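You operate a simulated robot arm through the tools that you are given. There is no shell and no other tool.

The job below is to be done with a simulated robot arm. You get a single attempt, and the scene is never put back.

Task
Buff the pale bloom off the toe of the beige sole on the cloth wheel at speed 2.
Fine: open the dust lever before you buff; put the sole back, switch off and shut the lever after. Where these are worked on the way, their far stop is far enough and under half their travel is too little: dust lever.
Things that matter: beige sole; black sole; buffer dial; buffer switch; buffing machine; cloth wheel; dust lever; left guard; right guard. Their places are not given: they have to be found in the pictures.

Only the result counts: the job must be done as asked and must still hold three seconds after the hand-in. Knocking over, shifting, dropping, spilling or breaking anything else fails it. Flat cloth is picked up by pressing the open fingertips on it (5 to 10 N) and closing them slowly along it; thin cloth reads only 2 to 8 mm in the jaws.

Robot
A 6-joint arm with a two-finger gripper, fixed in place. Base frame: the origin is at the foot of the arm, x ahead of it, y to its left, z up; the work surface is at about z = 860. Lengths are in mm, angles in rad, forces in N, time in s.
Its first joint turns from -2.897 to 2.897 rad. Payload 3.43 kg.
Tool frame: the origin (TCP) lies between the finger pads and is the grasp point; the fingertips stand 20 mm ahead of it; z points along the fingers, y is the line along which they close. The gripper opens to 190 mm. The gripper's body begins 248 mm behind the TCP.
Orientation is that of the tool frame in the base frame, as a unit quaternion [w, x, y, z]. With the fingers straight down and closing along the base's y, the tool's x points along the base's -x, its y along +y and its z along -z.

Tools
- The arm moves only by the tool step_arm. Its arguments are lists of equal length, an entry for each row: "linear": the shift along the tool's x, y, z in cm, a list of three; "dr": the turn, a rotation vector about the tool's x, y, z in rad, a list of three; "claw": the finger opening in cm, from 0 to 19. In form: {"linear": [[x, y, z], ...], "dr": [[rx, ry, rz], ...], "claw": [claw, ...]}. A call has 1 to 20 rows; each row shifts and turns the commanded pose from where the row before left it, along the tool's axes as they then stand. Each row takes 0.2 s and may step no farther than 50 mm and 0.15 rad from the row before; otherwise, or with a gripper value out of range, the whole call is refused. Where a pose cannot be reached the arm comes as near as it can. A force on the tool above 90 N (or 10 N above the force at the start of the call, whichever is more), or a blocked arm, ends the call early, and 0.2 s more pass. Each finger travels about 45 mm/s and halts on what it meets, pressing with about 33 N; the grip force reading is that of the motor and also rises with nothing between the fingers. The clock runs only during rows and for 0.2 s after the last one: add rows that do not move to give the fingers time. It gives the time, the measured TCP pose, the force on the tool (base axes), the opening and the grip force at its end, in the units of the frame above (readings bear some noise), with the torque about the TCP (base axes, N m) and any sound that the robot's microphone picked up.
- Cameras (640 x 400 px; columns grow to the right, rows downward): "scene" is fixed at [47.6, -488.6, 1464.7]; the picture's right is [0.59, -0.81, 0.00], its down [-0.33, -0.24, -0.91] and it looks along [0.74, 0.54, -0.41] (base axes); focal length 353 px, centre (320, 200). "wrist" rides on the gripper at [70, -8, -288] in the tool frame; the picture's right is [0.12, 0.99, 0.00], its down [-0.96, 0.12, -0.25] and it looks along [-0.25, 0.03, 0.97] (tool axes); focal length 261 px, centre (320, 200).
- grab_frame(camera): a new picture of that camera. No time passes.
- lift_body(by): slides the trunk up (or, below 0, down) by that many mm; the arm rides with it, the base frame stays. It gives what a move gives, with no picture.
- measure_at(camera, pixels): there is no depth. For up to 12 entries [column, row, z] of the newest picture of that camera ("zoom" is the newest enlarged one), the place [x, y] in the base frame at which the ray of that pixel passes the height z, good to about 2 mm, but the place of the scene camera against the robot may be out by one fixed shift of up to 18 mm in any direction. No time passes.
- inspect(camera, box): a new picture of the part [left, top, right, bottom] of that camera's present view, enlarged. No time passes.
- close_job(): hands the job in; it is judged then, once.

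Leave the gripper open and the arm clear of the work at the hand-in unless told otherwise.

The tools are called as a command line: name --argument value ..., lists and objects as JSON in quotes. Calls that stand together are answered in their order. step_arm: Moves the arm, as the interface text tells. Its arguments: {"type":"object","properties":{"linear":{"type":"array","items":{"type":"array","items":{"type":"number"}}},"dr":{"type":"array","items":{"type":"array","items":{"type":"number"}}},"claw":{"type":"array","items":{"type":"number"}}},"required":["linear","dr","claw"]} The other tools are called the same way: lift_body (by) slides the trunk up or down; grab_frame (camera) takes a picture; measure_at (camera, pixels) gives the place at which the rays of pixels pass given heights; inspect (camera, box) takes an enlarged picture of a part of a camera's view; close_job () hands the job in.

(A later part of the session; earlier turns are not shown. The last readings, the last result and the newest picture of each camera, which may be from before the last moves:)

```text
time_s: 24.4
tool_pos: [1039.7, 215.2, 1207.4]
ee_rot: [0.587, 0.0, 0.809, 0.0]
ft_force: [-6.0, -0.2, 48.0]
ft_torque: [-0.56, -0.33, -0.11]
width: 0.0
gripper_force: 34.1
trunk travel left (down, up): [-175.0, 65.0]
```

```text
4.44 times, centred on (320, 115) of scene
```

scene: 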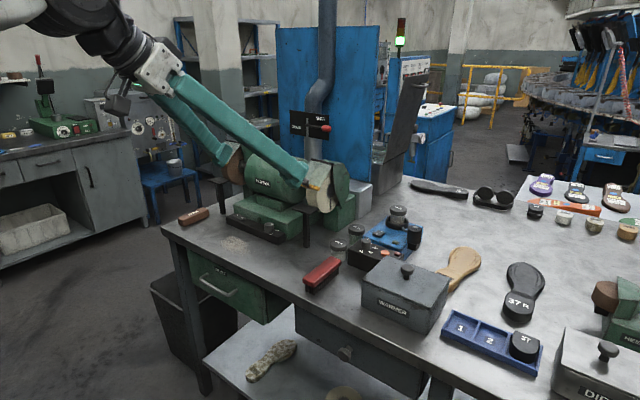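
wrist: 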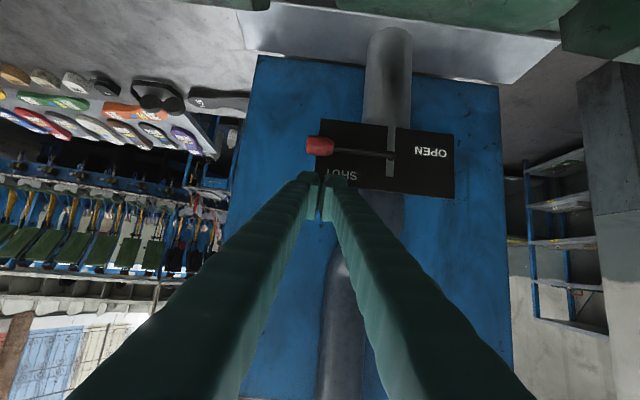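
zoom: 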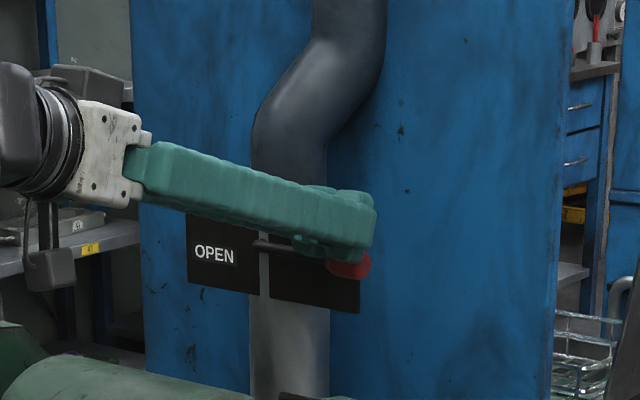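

48 N down and the lever has not moved, so it doesn't swing downward from here. I'll back off, roll the gripper 90° so the fingers close vertically, and grip the knob to feel the direction it moves.

step_arm --linear '[[-1.5, 0, -0.5], [-0.8, 0, -4], [-0.8, 0, -4], [0, 0, 0], [0, 0, 0], [0, 0, 0], [0, 0, 0], [0, 0, 0], [0, 0, 0], [0, 0, 0], [0, 0, 0], [0, 0, 0], [0, 0, 0], [0, 0, 0], [0, 0, 0]]' --dr '[[0, 0, 0], [0, 0, 0], [0, 0, 0], [0, 0, 0.143], [0, 0, 0.143], [0, 0, 0.143], [0, 0, 0.143], [0, 0, 0.143], [0, 0, 0.143], [0, 0, 0.143], [0, 0, 0.143], [0, 0, 0.143], [0, 0, 0.143], [0, 0, 0.141], [0, 0, 0]]' --claw '[0, 0, 0, 7, 7, 7, 7, 7, 7, 7, 7, 7, 7, 7, 7]'

grab_frame --camera "wrist"

grab_frame --camera "scene"

```text
time_s: 27.6
tool_pos: [975.1, 212.7, 1272.2]
ee_rot: [0.406, 0.576, 0.581, 0.407]
ft_force: [0.4, -0.4, 0.0]
ft_torque: [-0.01, -0.04, 0.01]
width: 69.8
gripper_force: 0.1
out of reach, approached as far as the arm can: row 14
trunk travel left (down, up): [-175.0, 65.0]
```

```text
taken
```

wrist: 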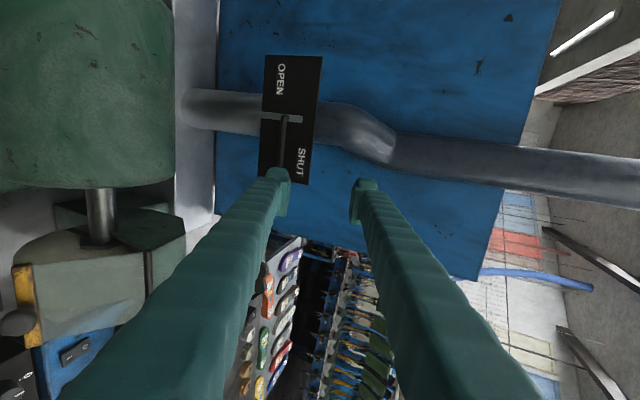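

```text
taken
```

scene: 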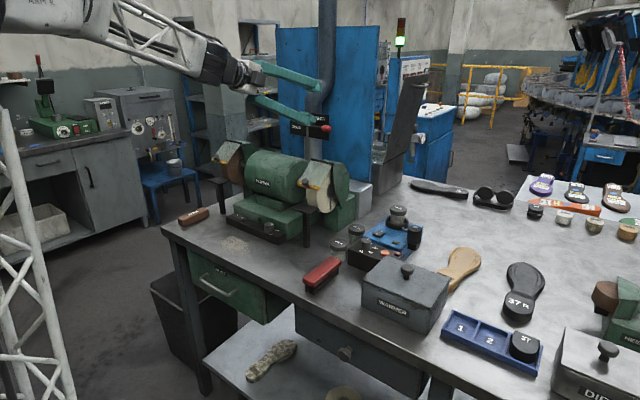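

Now I'll move the gripper (opening 45 mm) to straddle the knob: first in front of it, then along the finger axis.

step_arm --linear '[[-0.15, -3.15, 2.46], [-0.15, -3.15, 2.46], [0, 0, 0], [0, 0, 0]]' --dr '[[0, 0, 0], [0, 0, 0], [0, 0, 0], [0, 0, 0]]' --claw '[4.5, 4.5, 4.5, 4.5]'

inspect --camera "scene" --box '[260, 70, 380, 160]'

grab_frame --camera "wrist"

```text
time_s: 28.6
tool_pos: [1010.2, 200.9, 1244.2]
ee_rot: [0.401, 0.579, 0.587, 0.4]
ft_force: [0.6, -0.1, 0.6]
ft_torque: [0.01, 0.0, 0.03]
width: 44.8
gripper_force: 0.0
out of reach, approached as far as the arm can: row 1, 2
trunk travel left (down, up): [-175.0, 65.0]
```

```text
4.44 times, centred on (320, 115) of scene
```

zoom: 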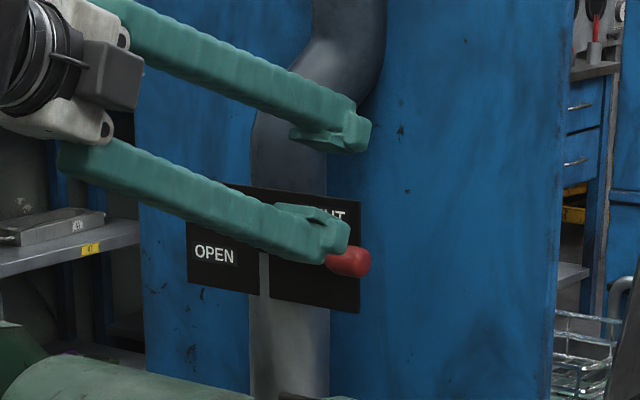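

```text
taken
```

wrist: 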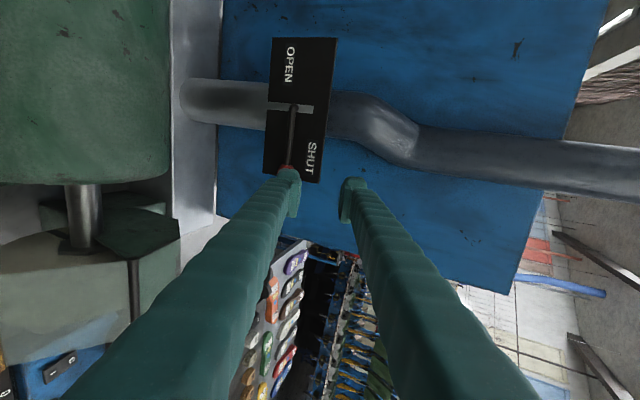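

The rolled pose can't reach low enough. I'll retreat, unroll, close the fingers, and instead test pushing the knob upward from below.

step_arm --linear '[[0, 0, -4], [0, 0, -3], [0, 0, 0], [0, 0, 0], [0, 0, 0], [0, 0, 0], [0, 0, 0], [0, 0, 0], [0, 0, 0], [0, 0, 0], [0, 0, 0], [0, 0, 0], [0, 0, 0], [0, 0, 0]]' --dr '[[0, 0, 0], [0, 0, 0], [0, 0, -0.143], [0, 0, -0.143], [0, 0, -0.143], [0, 0, -0.143], [0, 0, -0.143], [0, 0, -0.143], [0, 0, -0.143], [0, 0, -0.143], [0, 0, -0.143], [0, 0, -0.143], [0, 0, -0.141], [0, 0, 0]]' --claw '[4.5, 4.5, 0, 0, 0, 0, 0, 0, 0, 0, 0, 0, 0, 0]'

```text
time_s: 31.6
tool_pos: [946.4, 200.6, 1284.1]
ee_rot: [0.585, -0.001, 0.811, -0.001]
ft_force: [0.4, -0.1, -0.6]
ft_torque: [-0.02, 0.0, 0.02]
width: 0.0
gripper_force: 32.9
out of reach, approached as far as the arm can: row 1, 2
trunk travel left (down, up): [-175.0, 65.0]
```

step_arm --linear '[[2.09, -1.67, 2.59], [2.09, -1.67, 2.59], [2.09, -1.67, 2.59], [2.19, 0, 2.62], [2.19, 0, 2.62], [0, 0, 0]]' --dr '[[0, 0, 0], [0, 0, 0], [0, 0, 0], [0, 0, 0], [0, 0, 0], [0, 0, 0]]' --claw '[0, 0, 0, 0, 0, 0]'

grab_frame --camera "wrist"

inspect --camera "scene" --box '[230, 70, 380, 200]'

```text
time_s: 33.0
tool_pos: [1037.9, 148.9, 1138.1]
ee_rot: [0.584, 0.0, 0.812, 0.0]
ft_force: [-0.5, 0.6, 0.1]
ft_torque: [-0.02, -0.01, 0.01]
width: 0.1
gripper_force: 32.7
trunk travel left (down, up): [-175.0, 65.0]
```

```text
taken
```

wrist: 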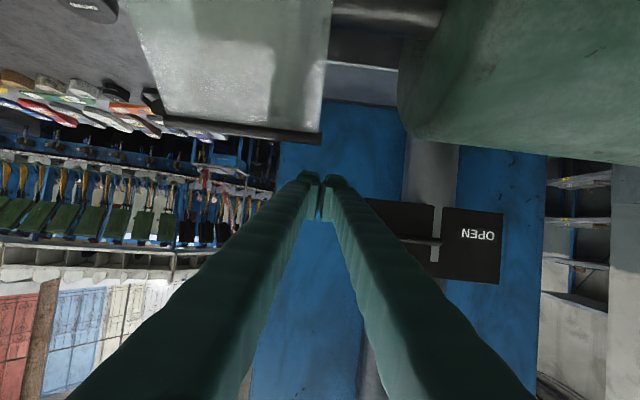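

```text
3.08 times, centred on (305, 135) of scene
```

zoom: 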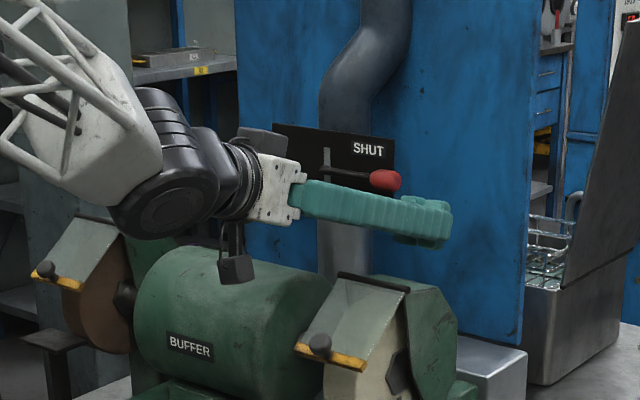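

Fingers are below-right of the knob. Shift +y 52 mm under the knob, then up slowly.

step_arm --linear '[[0, 1.7, 0], [0, 1.7, 0], [0, 1.7, 0], [0, 0, 0]]' --dr '[[0, 0, 0], [0, 0, 0], [0, 0, 0], [0, 0, 0]]' --claw '[0, 0, 0, 0]'

step_arm --linear '[[-0.475, 0, -0.158], [-0.475, 0, -0.158], [-0.475, 0, -0.158], [0, 0, 0]]' --dr '[[0, 0, 0], [0, 0, 0], [0, 0, 0], [0, 0, 0]]' --claw '[0, 0, 0, 0]'

inspect --camera "scene" --box '[260, 70, 380, 160]'

```text
time_s: 34.0
tool_pos: [1037.2, 199.3, 1140.1]
ee_rot: [0.586, 0.0, 0.811, 0.0]
ft_force: [0.2, -0.9, 0.4]
ft_torque: [0.0, -0.01, 0.02]
width: 0.0
gripper_force: 33.1
trunk travel left (down, up): [-175.0, 65.0]
```

```text
time_s: 35.0
tool_pos: [1036.3, 200.6, 1156.6]
ee_rot: [0.586, 0.0, 0.811, 0.0]
ft_force: [-0.8, -0.4, 0.0]
ft_torque: [0.0, -0.02, -0.01]
width: 0.0
gripper_force: 32.9
trunk travel left (down, up): [-175.0, 65.0]
```

```text
4.44 times, centred on (320, 115) of scene
```

zoom: 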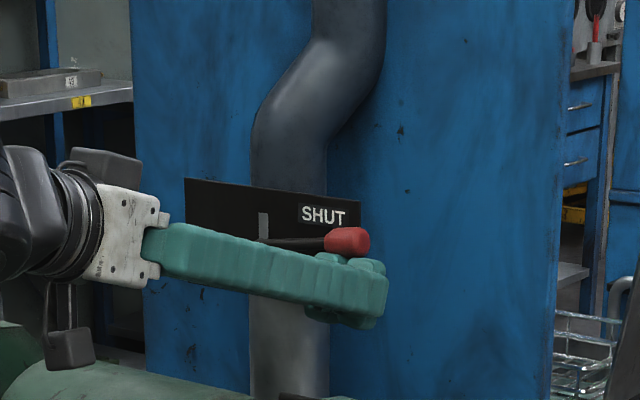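

The knob has risen (from zoom row 260 to 240) with almost no force, so the lever swings upward. Continue up.

step_arm --linear '[[-0.475, 0, -0.158], [-0.475, 0, -0.158], [-0.475, 0, -0.158], [-0.475, 0, -0.158], [0, 0, 0]]' --dr '[[0, 0, 0], [0, 0, 0], [0, 0, 0], [0, 0, 0], [0, 0, 0]]' --claw '[0, 0, 0, 0, 0]'

inspect --camera "scene" --box '[260, 70, 380, 160]'

inspect --camera "wrist" --box '[270, 80, 470, 240]'

```text
time_s: 36.2
tool_pos: [1036.1, 200.9, 1176.2]
ee_rot: [0.586, 0.0, 0.811, 0.0]
ft_force: [0.0, -0.3, -0.3]
ft_torque: [0.03, -0.01, 0.0]
width: 0.0
gripper_force: 33.3
trunk travel left (down, up): [-175.0, 65.0]
```

```text
4.44 times, centred on (320, 115) of scene
```

zoom: 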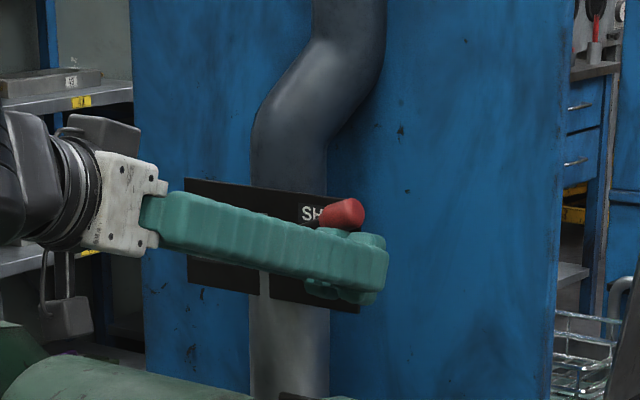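

```text
2.50 times, centred on (370, 160) of wrist
```

zoom: 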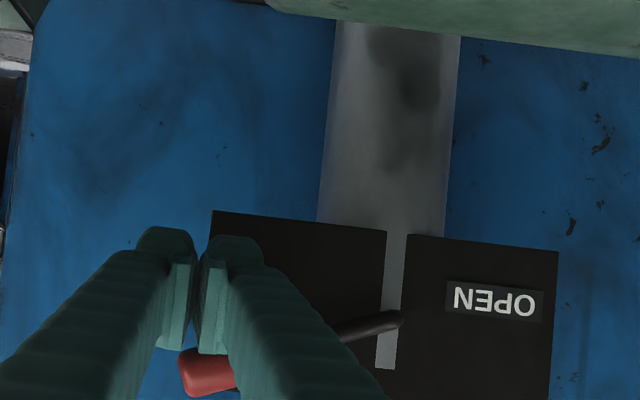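

It rotates upward about the pivot (~(296,1177) in y,z). Continue along the arc, keeping the fingers under the handle.

step_arm --linear '[[-0.76, 1.3, -0.252], [-0.76, 1.3, -0.252], [-1.23, 0.6, -0.41], [-1.23, 0.6, -0.41], [0, 0, 0]]' --dr '[[0, 0, 0], [0, 0, 0], [0, 0, 0], [0, 0, 0], [0, 0, 0]]' --claw '[0, 0, 0, 0, 0]'

inspect --camera "scene" --box '[260, 70, 380, 160]'

grab_frame --camera "wrist"

```text
time_s: 37.4
tool_pos: [1037.3, 237.2, 1219.2]
ee_rot: [0.585, 0.0, 0.811, 0.0]
ft_force: [-0.5, 0.4, -0.3]
ft_torque: [0.0, -0.01, 0.01]
width: 0.1
gripper_force: 33.0
trunk travel left (down, up): [-175.0, 65.0]
```

```text
4.44 times, centred on (320, 115) of scene
```

zoom: 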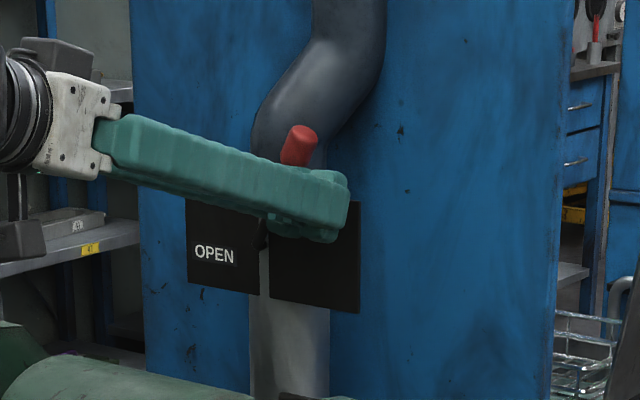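

```text
taken
```

wrist: 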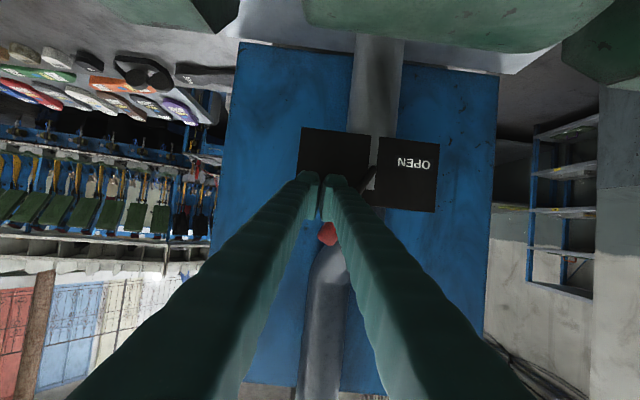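

Lever now ~65° up. Continue over the top toward the OPEN side.

step_arm --linear '[[-1.14, 1.7, -0.38], [-1.14, 1.7, -0.38], [-0.4, 1.3, -0.13], [-0.4, 1.3, -0.13], [0, 0, 0]]' --dr '[[0, 0, 0], [0, 0, 0], [0, 0, 0], [0, 0, 0], [0, 0, 0]]' --claw '[0, 0, 0, 0, 0]'

inspect --camera "scene" --box '[260, 70, 380, 160]'

grab_frame --camera "wrist"

```text
time_s: 38.2
tool_pos: [1037.2, 272.7, 1235.4]
ee_rot: [0.58, 0.006, 0.815, -0.006]
ft_force: [-12.4, -38.1, -15.2]
ft_torque: [0.03, -0.26, -0.48]
width: 0.0
gripper_force: 32.9
trunk travel left (down, up): [-175.0, 65.0]
stopped in row 4: the force on the tool passed its limit at 102 N (the readings are from after the stop); the commanded pose is now the measured one
```

```text
4.44 times, centred on (320, 115) of scene
```

zoom: 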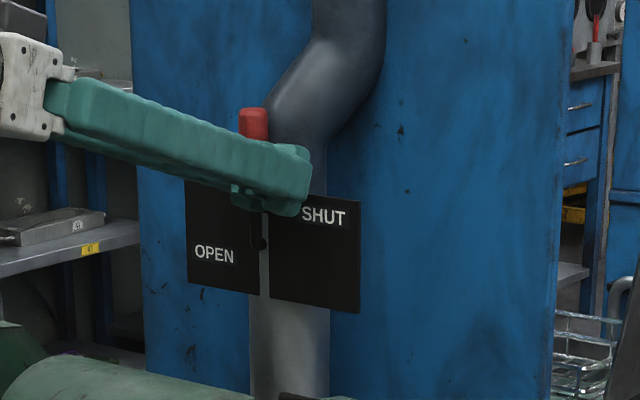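

```text
taken
```

wrist: 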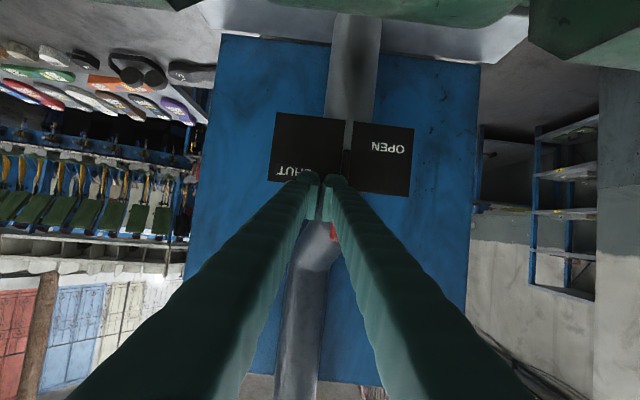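

The lever is at its stop pointing straight up: open. I'll back off to -y, then retreat toward the robot and look.

step_arm --linear '[[0, -1.5, 0], [0, -1.5, 0], [0, 0, -4], [-0.5, 0, -4.5], [-0.5, -2, -4.5], [0, -3, -4], [0, 0, 0]]' --dr '[[0, 0, 0], [0, 0, 0], [0, 0, 0], [0, 0, 0], [0, 0, 0], [0, 0, 0], [0, 0, 0]]' --claw '[0, 0, 0, 0, 0, 0, 0]'

inspect --camera "scene" --box '[260, 70, 380, 160]'

grab_frame --camera "wrist"

```text
time_s: 39.8
tool_pos: [875.9, 201.9, 1304.1]
ee_rot: [0.581, 0.001, 0.814, -0.003]
ft_force: [0.1, -0.5, -0.3]
ft_torque: [-0.02, -0.01, 0.03]
width: 0.0
gripper_force: 33.3
trunk travel left (down, up): [-175.0, 65.0]
```

```text
4.44 times, centred on (320, 115) of scene
```

zoom: 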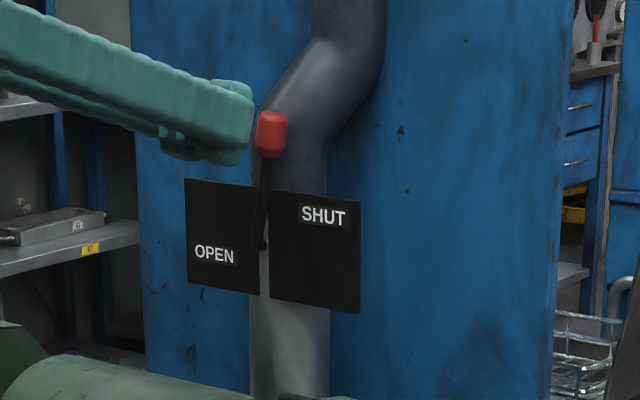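

```text
taken
```

wrist: 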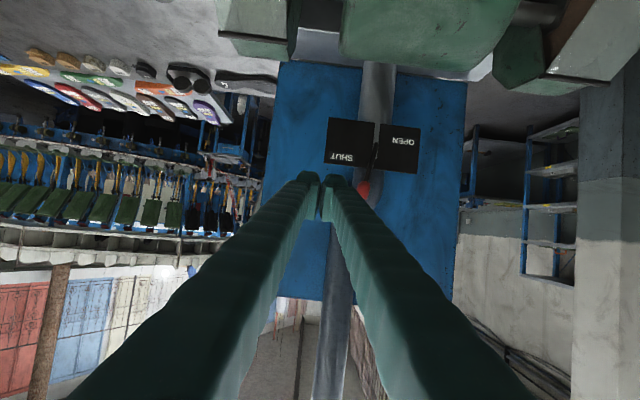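

The lever stays up. Let me zoom the wrist view to check angle and whether anything else blocked it.

inspect --camera "wrist" --box '[310, 100, 440, 230]'

inspect --camera "scene" --box '[285, 85, 340, 150]'

```text
3.08 times, centred on (375, 165) of wrist
```

zoom: 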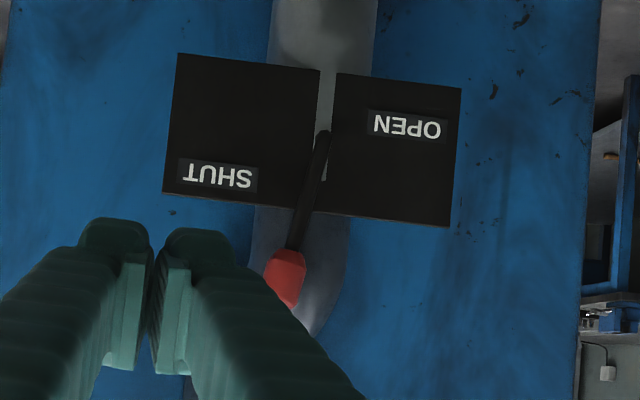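

```text
6.15 times, centred on (312, 118) of scene
```

zoom: 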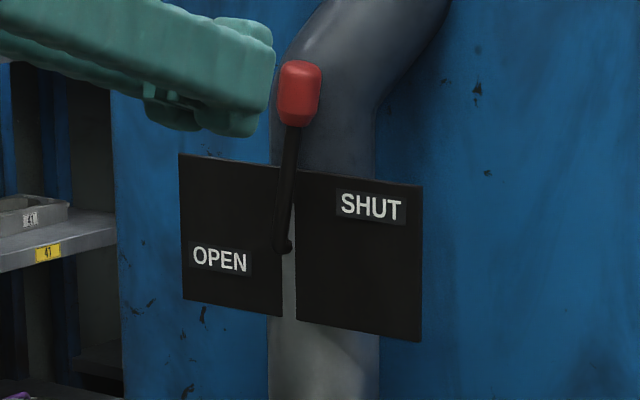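

Lever rests a few degrees short of vertical after the push — it's at its far stop region. Next, the dial: I'll retreat, return the tool to vertical, and view the control panel from above.

step_arm --linear '[[1.32, 0, -4], [1.32, 0, -4], [1.32, 0, -4], [0.6, 0, -2], [0, 0, 0], [0, 0, 0], [0, 0, 0], [0, 0, 0], [0, 0, 0], [0, 0, 0], [0, 0, 0], [0, 0, 0], [0, 0, 0], [0, 0, 0]]' --dr '[[0, 0, 0], [0, 0, 0], [0, 0, 0], [0, 0, 0], [0, 0.139, 0], [0, 0.139, 0], [0, 0.139, 0], [0, 0.139, 0], [0, 0.139, 0], [0, 0.139, 0], [0, 0.139, 0], [0, 0.139, 0], [0, 0.13, 0], [0, 0, 0]]' --claw '[0, 0, 0, 0, 0, 2, 4, 6, 8, 10, 12, 14, 16, 16]'

step_arm --linear '[[0, 0, 4.5], [0, 0, 4.5], [0, 0, 4.5], [0, 0, 0]]' --dr '[[0, 0, 0], [0, 0, 0], [0, 0, 0], [0, 0, 0]]' --claw '[16, 16, 16, 16]'

grab_frame --camera "wrist"

```text
time_s: 42.8
tool_pos: [732.5, 202.7, 1304.0]
ee_rot: [-0.002, 0.004, 1.0, -0.002]
ft_force: [0.6, -0.2, -1.2]
ft_torque: [-0.05, 0.14, 0.02]
width: 159.9
gripper_force: 0.1
trunk travel left (down, up): [-175.0, 65.0]
```

```text
time_s: 43.8
tool_pos: [727.7, 201.7, 1170.9]
ee_rot: [0.0, 0.004, 1.0, -0.001]
ft_force: [0.2, -0.4, 0.2]
ft_torque: [-0.02, 0.0, -0.01]
width: 159.9
gripper_force: 0.1
trunk travel left (down, up): [-175.0, 65.0]
```

```text
taken
```

wrist: 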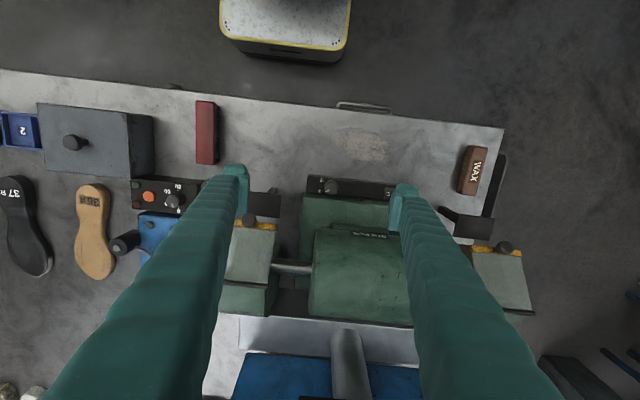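

I'll move back toward the robot to see the panel more centrally.

step_arm --linear '[[4, 0.5, 0], [4, 0.5, 0], [4, 0.5, 1], [0, 0, 2], [0, 0, 0]]' --dr '[[0, 0, 0], [0, 0, 0], [0, 0, 0], [0, 0, 0], [0, 0, 0]]' --claw '[19, 19, 19, 19, 19]'

grab_frame --camera "wrist"

inspect --camera "wrist" --box '[290, 200, 420, 280]'

inspect --camera "scene" --box '[225, 205, 305, 250]'

```text
time_s: 45.0
tool_pos: [607.5, 219.7, 1141.0]
ee_rot: [-0.001, 0.004, 1.0, -0.002]
ft_force: [0.5, -0.1, 0.7]
ft_torque: [0.05, -0.02, 0.0]
width: 190.0
gripper_force: 0.0
trunk travel left (down, up): [-175.0, 65.0]
```

```text
taken
```

wrist: 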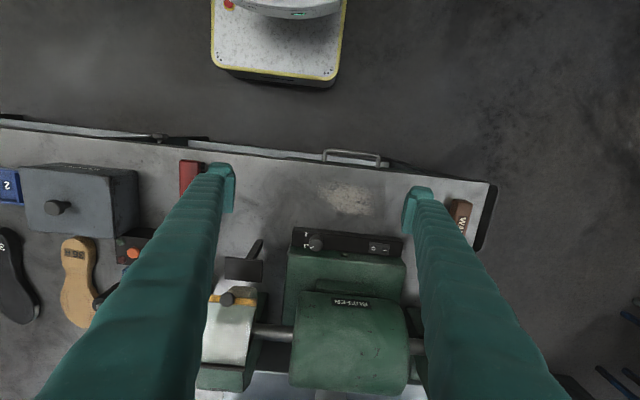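

```text
4.92 times, centred on (355, 240) of wrist
```

zoom: 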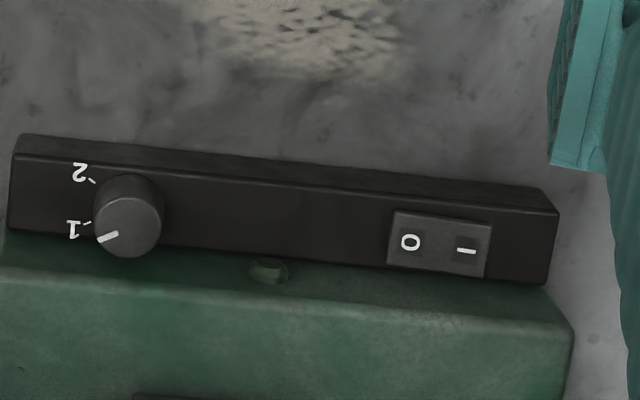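

```text
8.00 times, centred on (265, 228) of scene
```

zoom: 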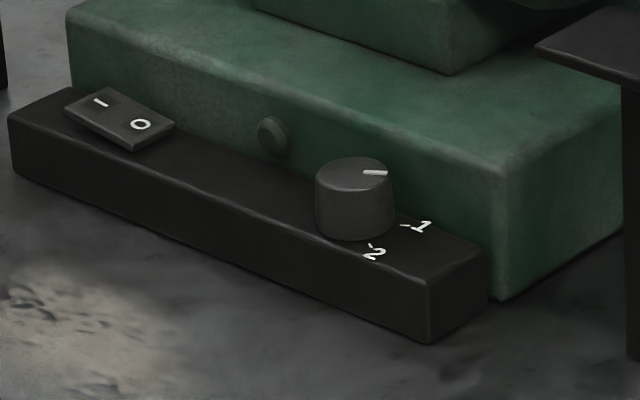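

The panel top is level with a vertical-axis dial; pointer at 1, and 2 is about 60° clockwise from above. I'll measure points on it in both cameras.

measure_at --camera "wrist" --pixels '[[293.6, 226.8, 860], [292.4, 230.9, 900], [468.5, 237.5, 860], [316.4, 245.5, 920], [316.4, 245.5, 930], [316.4, 245.5, 940], [316, 241.5, 900], [373.3, 248.5, 905], [384.9, 250.2, 905], [369, 249, 905], [389, 250, 905], [462, 222, 880]]'

measure_at --camera "scene" --pixels '[[278.75, 245.75, 860], [278.9, 238.1, 900], [269, 224.5, 920], [269, 224.5, 930], [269, 224.5, 940], [277.9, 228.2, 900], [271.9, 231.9, 900]]'

```text
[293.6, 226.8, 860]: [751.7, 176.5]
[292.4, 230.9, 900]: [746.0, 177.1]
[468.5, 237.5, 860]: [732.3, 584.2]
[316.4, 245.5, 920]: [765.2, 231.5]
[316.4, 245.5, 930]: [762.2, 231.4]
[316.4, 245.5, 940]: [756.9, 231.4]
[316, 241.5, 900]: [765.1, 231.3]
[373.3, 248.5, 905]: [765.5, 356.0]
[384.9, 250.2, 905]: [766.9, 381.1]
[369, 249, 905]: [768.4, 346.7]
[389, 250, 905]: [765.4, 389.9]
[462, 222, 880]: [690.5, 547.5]
```

```text
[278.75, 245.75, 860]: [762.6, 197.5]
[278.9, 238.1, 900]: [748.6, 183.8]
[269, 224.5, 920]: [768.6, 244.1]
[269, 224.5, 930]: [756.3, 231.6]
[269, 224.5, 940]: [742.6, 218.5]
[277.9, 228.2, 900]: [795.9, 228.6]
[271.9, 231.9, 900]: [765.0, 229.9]
```

Panel top is z≈888, dial top z≈914, centre ≈(766,231), green base block behind it ~20 mm from the dial's axis. I'll hover over the dial for a precise view before gripping it.

step_arm --linear '[[-3.6, 0.3, 1], [-3.6, 0.3, 3], [-3.6, 0.3, 3.5], [-3.6, 0.2, 3.5], [0, 0, 3], [0, 0, 0]]' --dr '[[0, 0, 0], [0, 0, 0], [0, 0, 0], [0, 0, 0], [0, 0, 0], [0, 0, 0]]' --claw '[10, 8, 8, 8, 8, 8]'

grab_frame --camera "wrist"

```text
refused: row 3 steps farther than a row can; nothing moved
```

```text
taken
```

wrist: 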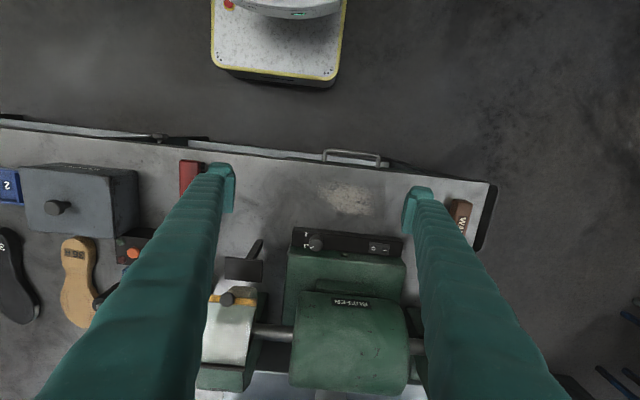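

A row was slightly too long; I repeat with shorter steps.

step_arm --linear '[[-3.2, 0.25, 2.5], [-3.2, 0.25, 2.8], [-3.2, 0.25, 2.8], [-3.2, 0.2, 2.8], [-1.7, 0.2, 3.2], [0, 0, 0]]' --dr '[[0, 0, 0], [0, 0, 0], [0, 0, 0], [0, 0, 0], [0, 0, 0], [0, 0, 0]]' --claw '[10, 8, 8, 8, 8, 8]'

grab_frame --camera "wrist"

inspect --camera "wrist" --box '[250, 120, 410, 230]'

```text
time_s: 46.4
tool_pos: [755.7, 229.4, 1000.9]
ee_rot: [0.0, 0.004, 1.0, -0.002]
ft_force: [0.4, 1.2, 1.2]
ft_torque: [0.01, 0.03, 0.03]
width: 80.0
gripper_force: 0.0
trunk travel left (down, up): [-175.0, 65.0]
```

```text
taken
```

wrist: 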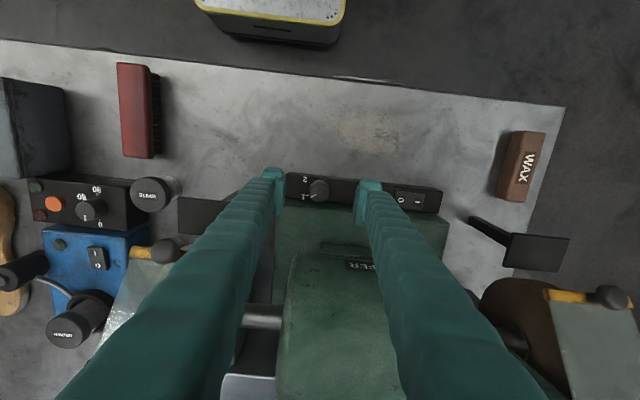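

```text
3.64 times, centred on (330, 175) of wrist
```

zoom: 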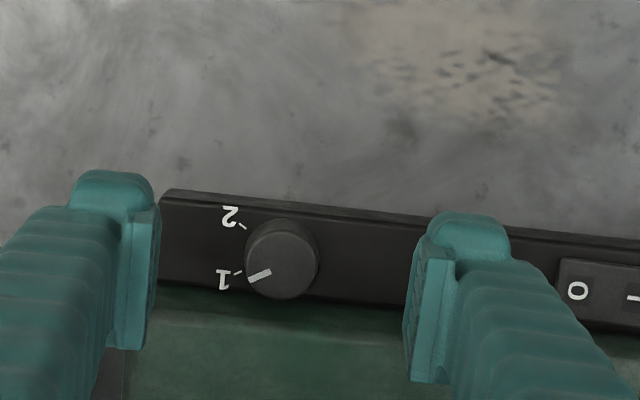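

measure_at --camera "wrist" --pixels '[[319.3, 192.6, 914], [319.8, 177, 888], [319.8, 201.5, 888], [309.3, 192.6, 914], [329.3, 192.6, 914], [398, 205, 892], [280, 183, 888]]'

```text
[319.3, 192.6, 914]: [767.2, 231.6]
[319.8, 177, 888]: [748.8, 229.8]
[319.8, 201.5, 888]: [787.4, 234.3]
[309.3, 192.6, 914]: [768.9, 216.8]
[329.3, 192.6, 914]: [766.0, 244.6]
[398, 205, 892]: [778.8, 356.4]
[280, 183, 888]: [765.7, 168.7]
```

Dial axis at (767,231), block face at x≈787. I'll turn the gripper -0.3 rad, centre so the fingers stay clear of the block, and descend around the dial with 44 mm opening.

step_arm --linear '[[0, 0, 0], [0, 0, 0], [0.36, -0.14, 2], [0, 0, 2.5], [0, 0, 2.5], [0, 0, 1], [0, 0, 0.6], [0, 0, 0]]' --dr '[[0, 0, -0.15], [0, 0, -0.15], [0, 0, 0], [0, 0, 0], [0, 0, 0], [0, 0, 0], [0, 0, 0], [0, 0, 0]]' --claw '[6, 4.4, 4.4, 4.4, 4.4, 4.4, 4.4, 4.4]'

grab_frame --camera "wrist"

inspect --camera "scene" --box '[225, 195, 305, 250]'

```text
time_s: 48.2
tool_pos: [754.1, 223.2, 914.1]
ee_rot: [-0.002, -0.146, 0.989, -0.002]
ft_force: [-0.1, 0.3, -0.4]
ft_torque: [0.01, 0.03, -0.01]
width: 44.0
gripper_force: 0.1
trunk travel left (down, up): [-175.0, 65.0]
```

```text
taken
```

wrist: 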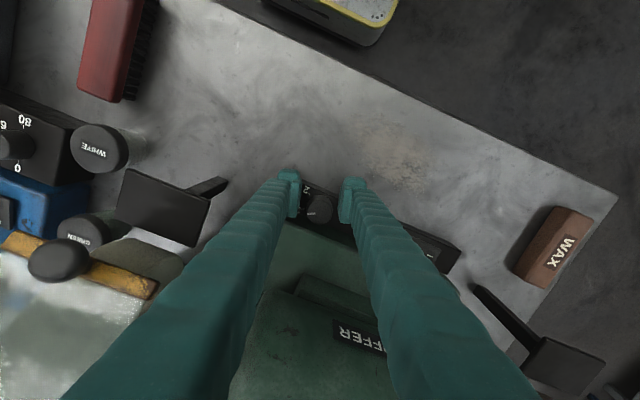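

```text
7.27 times, centred on (265, 222) of scene
```

zoom: 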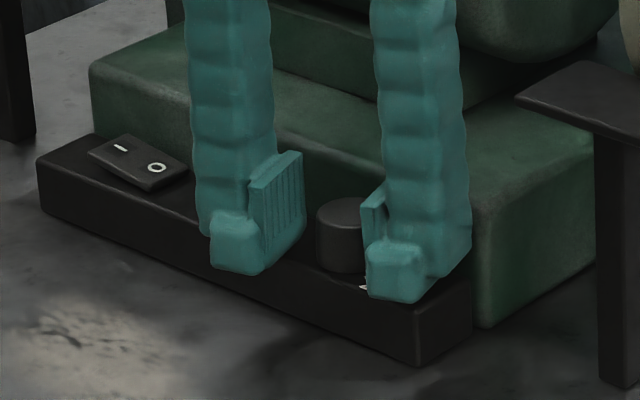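

inspect --camera "wrist" --box '[270, 160, 370, 250]'

measure_at --camera "wrist" --pixels '[[320, 208, 914]]'

```text
4.44 times, centred on (320, 205) of wrist
```

zoom: 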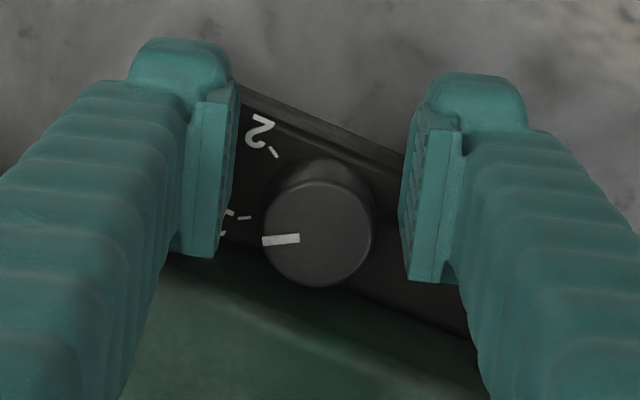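

```text
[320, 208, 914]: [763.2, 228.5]
```

The dial is centred between the pads. Closing on it.

step_arm --linear '[[0, 0, 0], [0, 0, 0], [0, 0, 0]]' --dr '[[0, 0, 0], [0, 0, 0], [0, 0, 0]]' --claw '[2, 2, 2]'

inspect --camera "wrist" --box '[270, 160, 370, 250]'

```text
time_s: 49.0
tool_pos: [752.2, 224.7, 914.5]
ee_rot: [-0.001, -0.146, 0.989, -0.002]
ft_force: [-4.9, 10.3, -2.2]
ft_torque: [0.1, -0.03, 0.17]
width: 27.9
gripper_force: 45.1
trunk travel left (down, up): [-175.0, 65.0]
```

```text
4.44 times, centred on (320, 205) of wrist
```

zoom: 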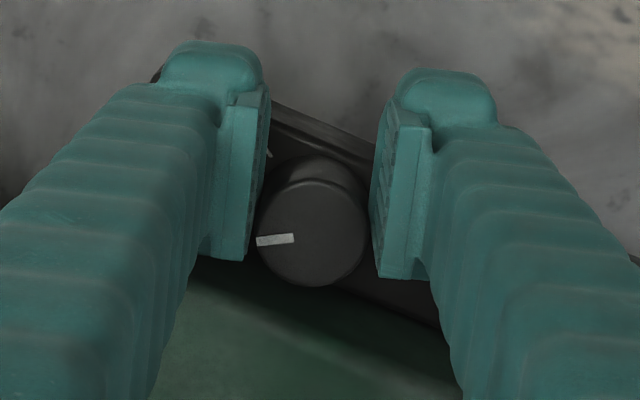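

Dial gripped (28 mm). Now rotate +0.6 rad clockwise about the dial's axis.

step_arm --linear '[[-0.0075, 0.15, 0], [-0.0075, 0.15, 0], [-0.0075, 0.15, 0], [-0.0075, 0.15, 0], [-0.0075, 0.15, 0], [-0.0075, 0.15, 0], [0, 0, 0]]' --dr '[[0, 0, 0.1], [0, 0, 0.1], [0, 0, 0.1], [0, 0, 0.1], [0, 0, 0.1], [0, 0, 0.1], [0, 0, 0]]' --claw '[2, 2, 2, 2, 2, 2, 2]'

inspect --camera "wrist" --box '[270, 160, 370, 250]'

```text
time_s: 50.6
tool_pos: [752.3, 234.9, 914.1]
ee_rot: [0.001, 0.154, 0.988, -0.001]
ft_force: [-3.8, 28.3, 7.6]
ft_torque: [0.27, -0.05, 0.46]
width: 27.8
gripper_force: 45.2
trunk travel left (down, up): [-175.0, 65.0]
```

```text
4.44 times, centred on (320, 205) of wrist
```

zoom: 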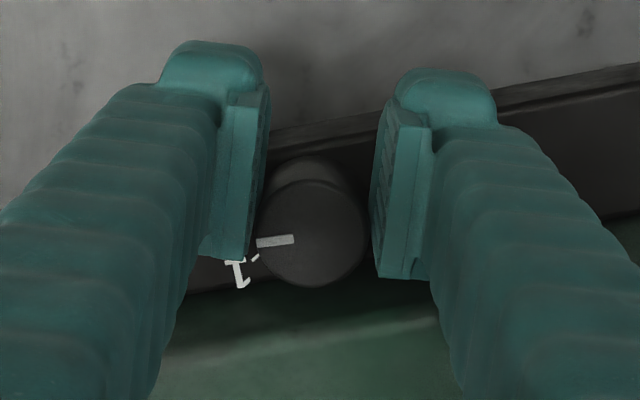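

The dial followed (pointer fixed to the gripper, label 1 moved away). I'll release, lift, turn back, and regrip for the rest.

step_arm --linear '[[0, 0, 0], [0, 0, 0], [0, 0, -2], [0, 0, -2.5], [0, 0, 0], [0, 0, 0], [0, 0, 0], [0, 0, 0], [0, 0, 0]]' --dr '[[0, 0, 0], [0, 0, 0], [0, 0, 0], [0, 0, 0], [0, 0, -0.125], [0, 0, -0.125], [0, 0, -0.125], [0, 0, -0.125], [0, 0, 0]]' --claw '[4.4, 4.4, 4.4, 4.4, 4.4, 4.4, 4.4, 4.4, 4.4]'

inspect --camera "wrist" --box '[260, 150, 380, 250]'

```text
time_s: 52.6
tool_pos: [751.8, 235.0, 959.0]
ee_rot: [0.001, -0.096, 0.995, -0.001]
ft_force: [1.0, -1.0, 0.9]
ft_torque: [-0.01, 0.01, 0.0]
width: 44.1
gripper_force: 0.1
trunk travel left (down, up): [-175.0, 65.0]
```

```text
4.00 times, centred on (320, 200) of wrist
```

zoom: 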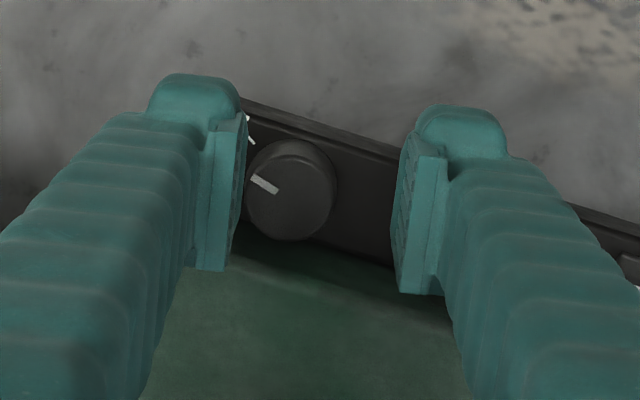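

Remaining turn is about 0.38 rad. Recentre, descend, close.

step_arm --linear '[[0.07, -0.63, 1], [0, 0, 2], [0, 0, 1.45], [0, 0, 0], [0, 0, 0], [0, 0, 0], [0, 0, 0]]' --dr '[[0, 0, 0], [0, 0, 0], [0, 0, 0], [0, 0, 0], [0, 0, 0], [0, 0, 0], [0, 0, 0]]' --claw '[4.4, 4.4, 4.4, 4.4, 2, 2, 2]'

step_arm --linear '[[-0.0075, 0.15, 0], [-0.0075, 0.15, 0], [-0.0075, 0.15, 0], [-0.0075, 0.15, 0], [0, 0, 0]]' --dr '[[0, 0, 0.1], [0, 0, 0.1], [0, 0, 0.1], [0, 0, 0.08], [0, 0, 0]]' --claw '[2, 2, 2, 2, 2]'

step_arm --linear '[[0, 0, 0], [0, 0, 0], [0, 0, -2], [0, 0, -3], [0, 0, 0]]' --dr '[[0, 0, 0], [0, 0, 0], [0, 0, 0], [0, 0, 0], [0, 0, 0]]' --claw '[5, 5, 7, 9, 9]'

inspect --camera "wrist" --box '[260, 150, 380, 250]'

inspect --camera "scene" --box '[225, 195, 305, 250]'

```text
time_s: 54.2
tool_pos: [752.0, 227.2, 912.5]
ee_rot: [-0.002, -0.097, 0.995, -0.002]
ft_force: [7.5, -42.5, -2.0]
ft_torque: [-0.42, -0.18, -0.69]
width: 28.6
gripper_force: 45.3
trunk travel left (down, up): [-175.0, 65.0]
```

```text
time_s: 55.4
tool_pos: [751.7, 233.7, 913.6]
ee_rot: [-0.002, 0.095, 0.995, -0.002]
ft_force: [-12.3, -32.2, -1.1]
ft_torque: [-0.31, 0.16, -0.1]
width: 27.6
gripper_force: 45.3
trunk travel left (down, up): [-175.0, 65.0]
```

```text
time_s: 56.6
tool_pos: [753.4, 232.7, 965.2]
ee_rot: [-0.001, 0.094, 0.996, -0.002]
ft_force: [-0.2, -0.7, -0.3]
ft_torque: [-0.01, 0.0, 0.0]
width: 90.1
gripper_force: 0.0
trunk travel left (down, up): [-175.0, 65.0]
```

```text
4.00 times, centred on (320, 200) of wrist
```

zoom: 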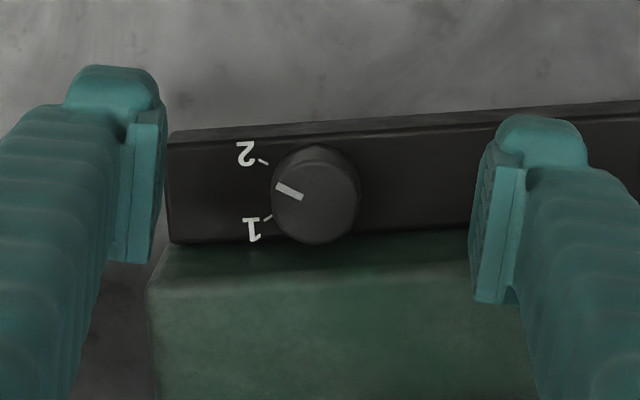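

```text
7.27 times, centred on (265, 222) of scene
```

zoom: 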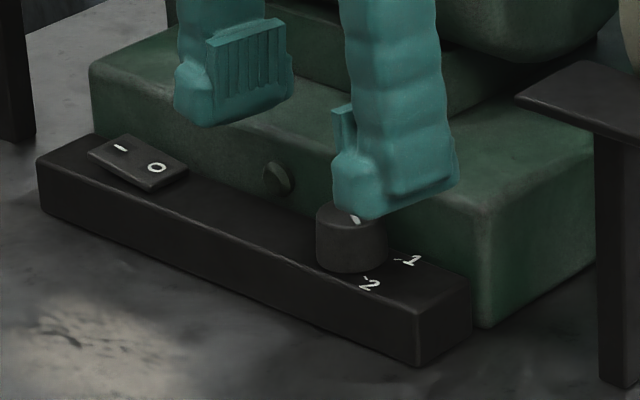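

The pointer looks at 2. I'll zoom in closer to verify.

inspect --camera "wrist" --box '[295, 180, 335, 215]'

inspect --camera "scene" --box '[255, 212, 290, 240]'

```text
11.43 times, centred on (315, 198) of wrist
```

zoom: 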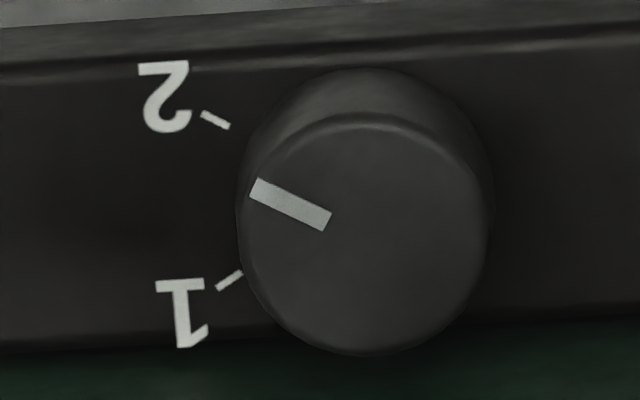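

```text
14.29 times, centred on (272, 226) of scene
```

zoom: 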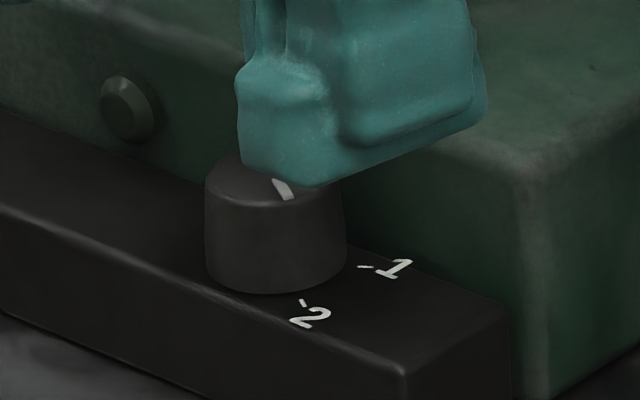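

The pointer (25°) lines up with tick 2 (28°). Now the rocker: "I" is on its +y end at about (767,382). I'll straighten the tool, close the fingers, and hover over the I end.

step_arm --linear '[[0, 0, -1], [0, 0, -1], [0, 4.5, 0], [0, 4.5, 0], [0, 4.5, 0], [-0.6, 2.0, 0], [0, 0, 2], [0, 0, 0]]' --dr '[[0, 0, -0.095], [0, 0, -0.095], [0, 0, 0], [0, 0, 0], [0, 0, 0], [0, 0, 0], [0, 0, 0], [0, 0, 0]]' --claw '[8, 6, 4, 2, 0, 0, 0, 0]'

grab_frame --camera "wrist"

inspect --camera "scene" --box '[215, 190, 275, 240]'

```text
time_s: 58.4
tool_pos: [758.9, 389.7, 961.0]
ee_rot: [-0.001, -0.001, 1.0, -0.001]
ft_force: [-1.1, -0.8, 0.4]
ft_torque: [-0.05, -0.01, 0.01]
width: 0.3
gripper_force: 33.5
trunk travel left (down, up): [-175.0, 65.0]
```

```text
taken
```

wrist: 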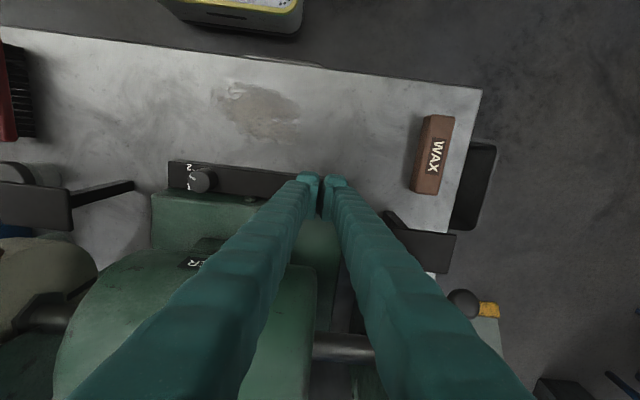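

```text
8.00 times, centred on (245, 215) of scene
```

zoom: 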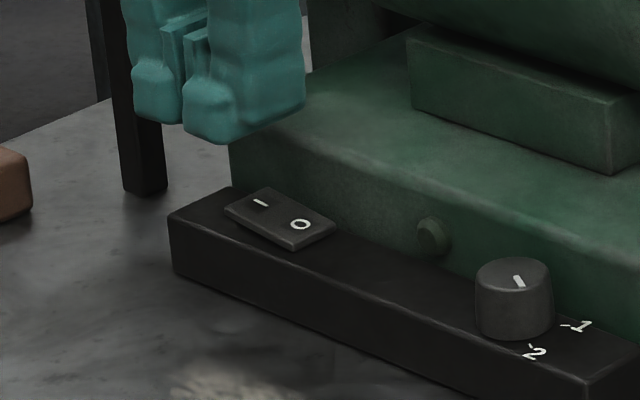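

inspect --camera "scene" --box '[236, 208, 262, 226]'

inspect --camera "scene" --box '[310, 160, 360, 215]'

inspect --camera "scene" --box '[360, 220, 420, 260]'

```text
16.00 times, centred on (249, 217) of scene
```

zoom: 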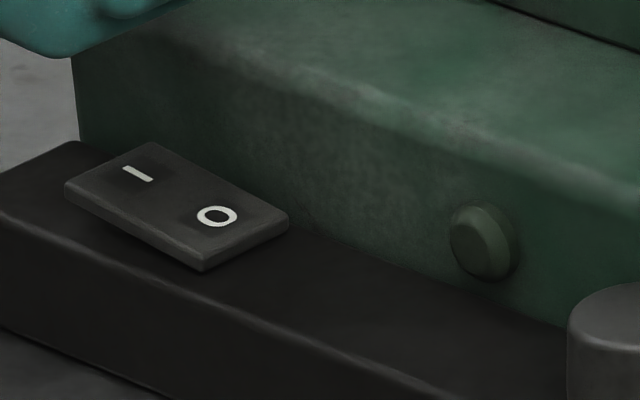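

```text
7.27 times, centred on (335, 188) of scene
```

zoom: 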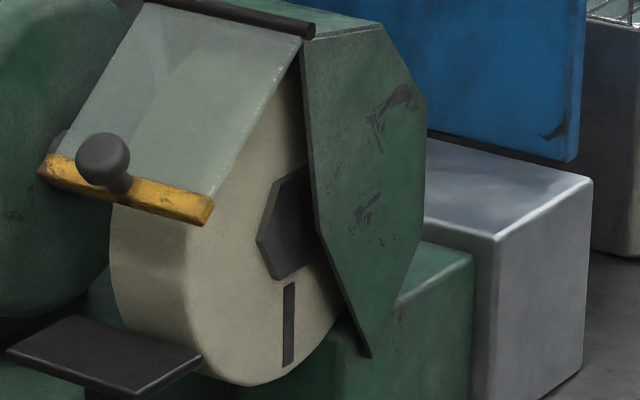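

```text
10.00 times, centred on (390, 240) of scene
```

zoom: 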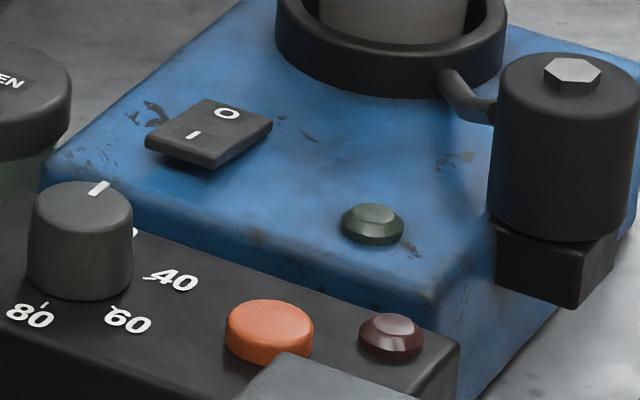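

The I end is the raised one, lamp dark, wheel still. Press down on the I end gently.

step_arm --linear '[[0, -0.2, 2], [0, 0, 1.2], [0, 0, 0.5], [0, 0, 0.4], [0, 0, 0]]' --dr '[[0, 0, 0], [0, 0, 0], [0, 0, 0], [0, 0, 0], [0, 0, 0]]' --claw '[0, 0, 0, 0, 0]'

inspect --camera "scene" --box '[215, 190, 275, 240]'

```text
time_s: 59.6
tool_pos: [758.0, 387.3, 922.6]
ee_rot: [-0.001, -0.001, 1.0, -0.001]
ft_force: [-0.3, -0.5, -0.2]
ft_torque: [-0.01, 0.02, 0.0]
width: 0.0
gripper_force: 34.0
trunk travel left (down, up): [-175.0, 65.0]
```

```text
8.00 times, centred on (245, 215) of scene
```

zoom: 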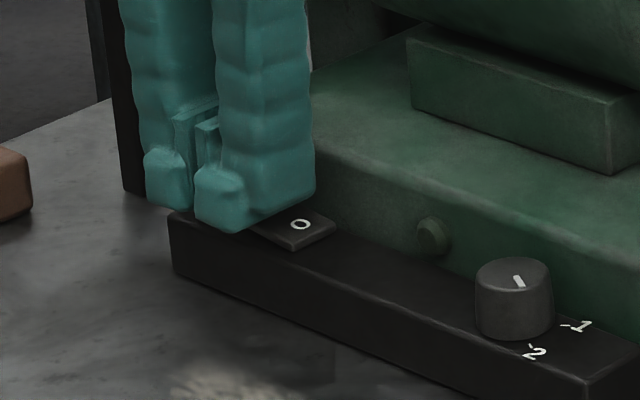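

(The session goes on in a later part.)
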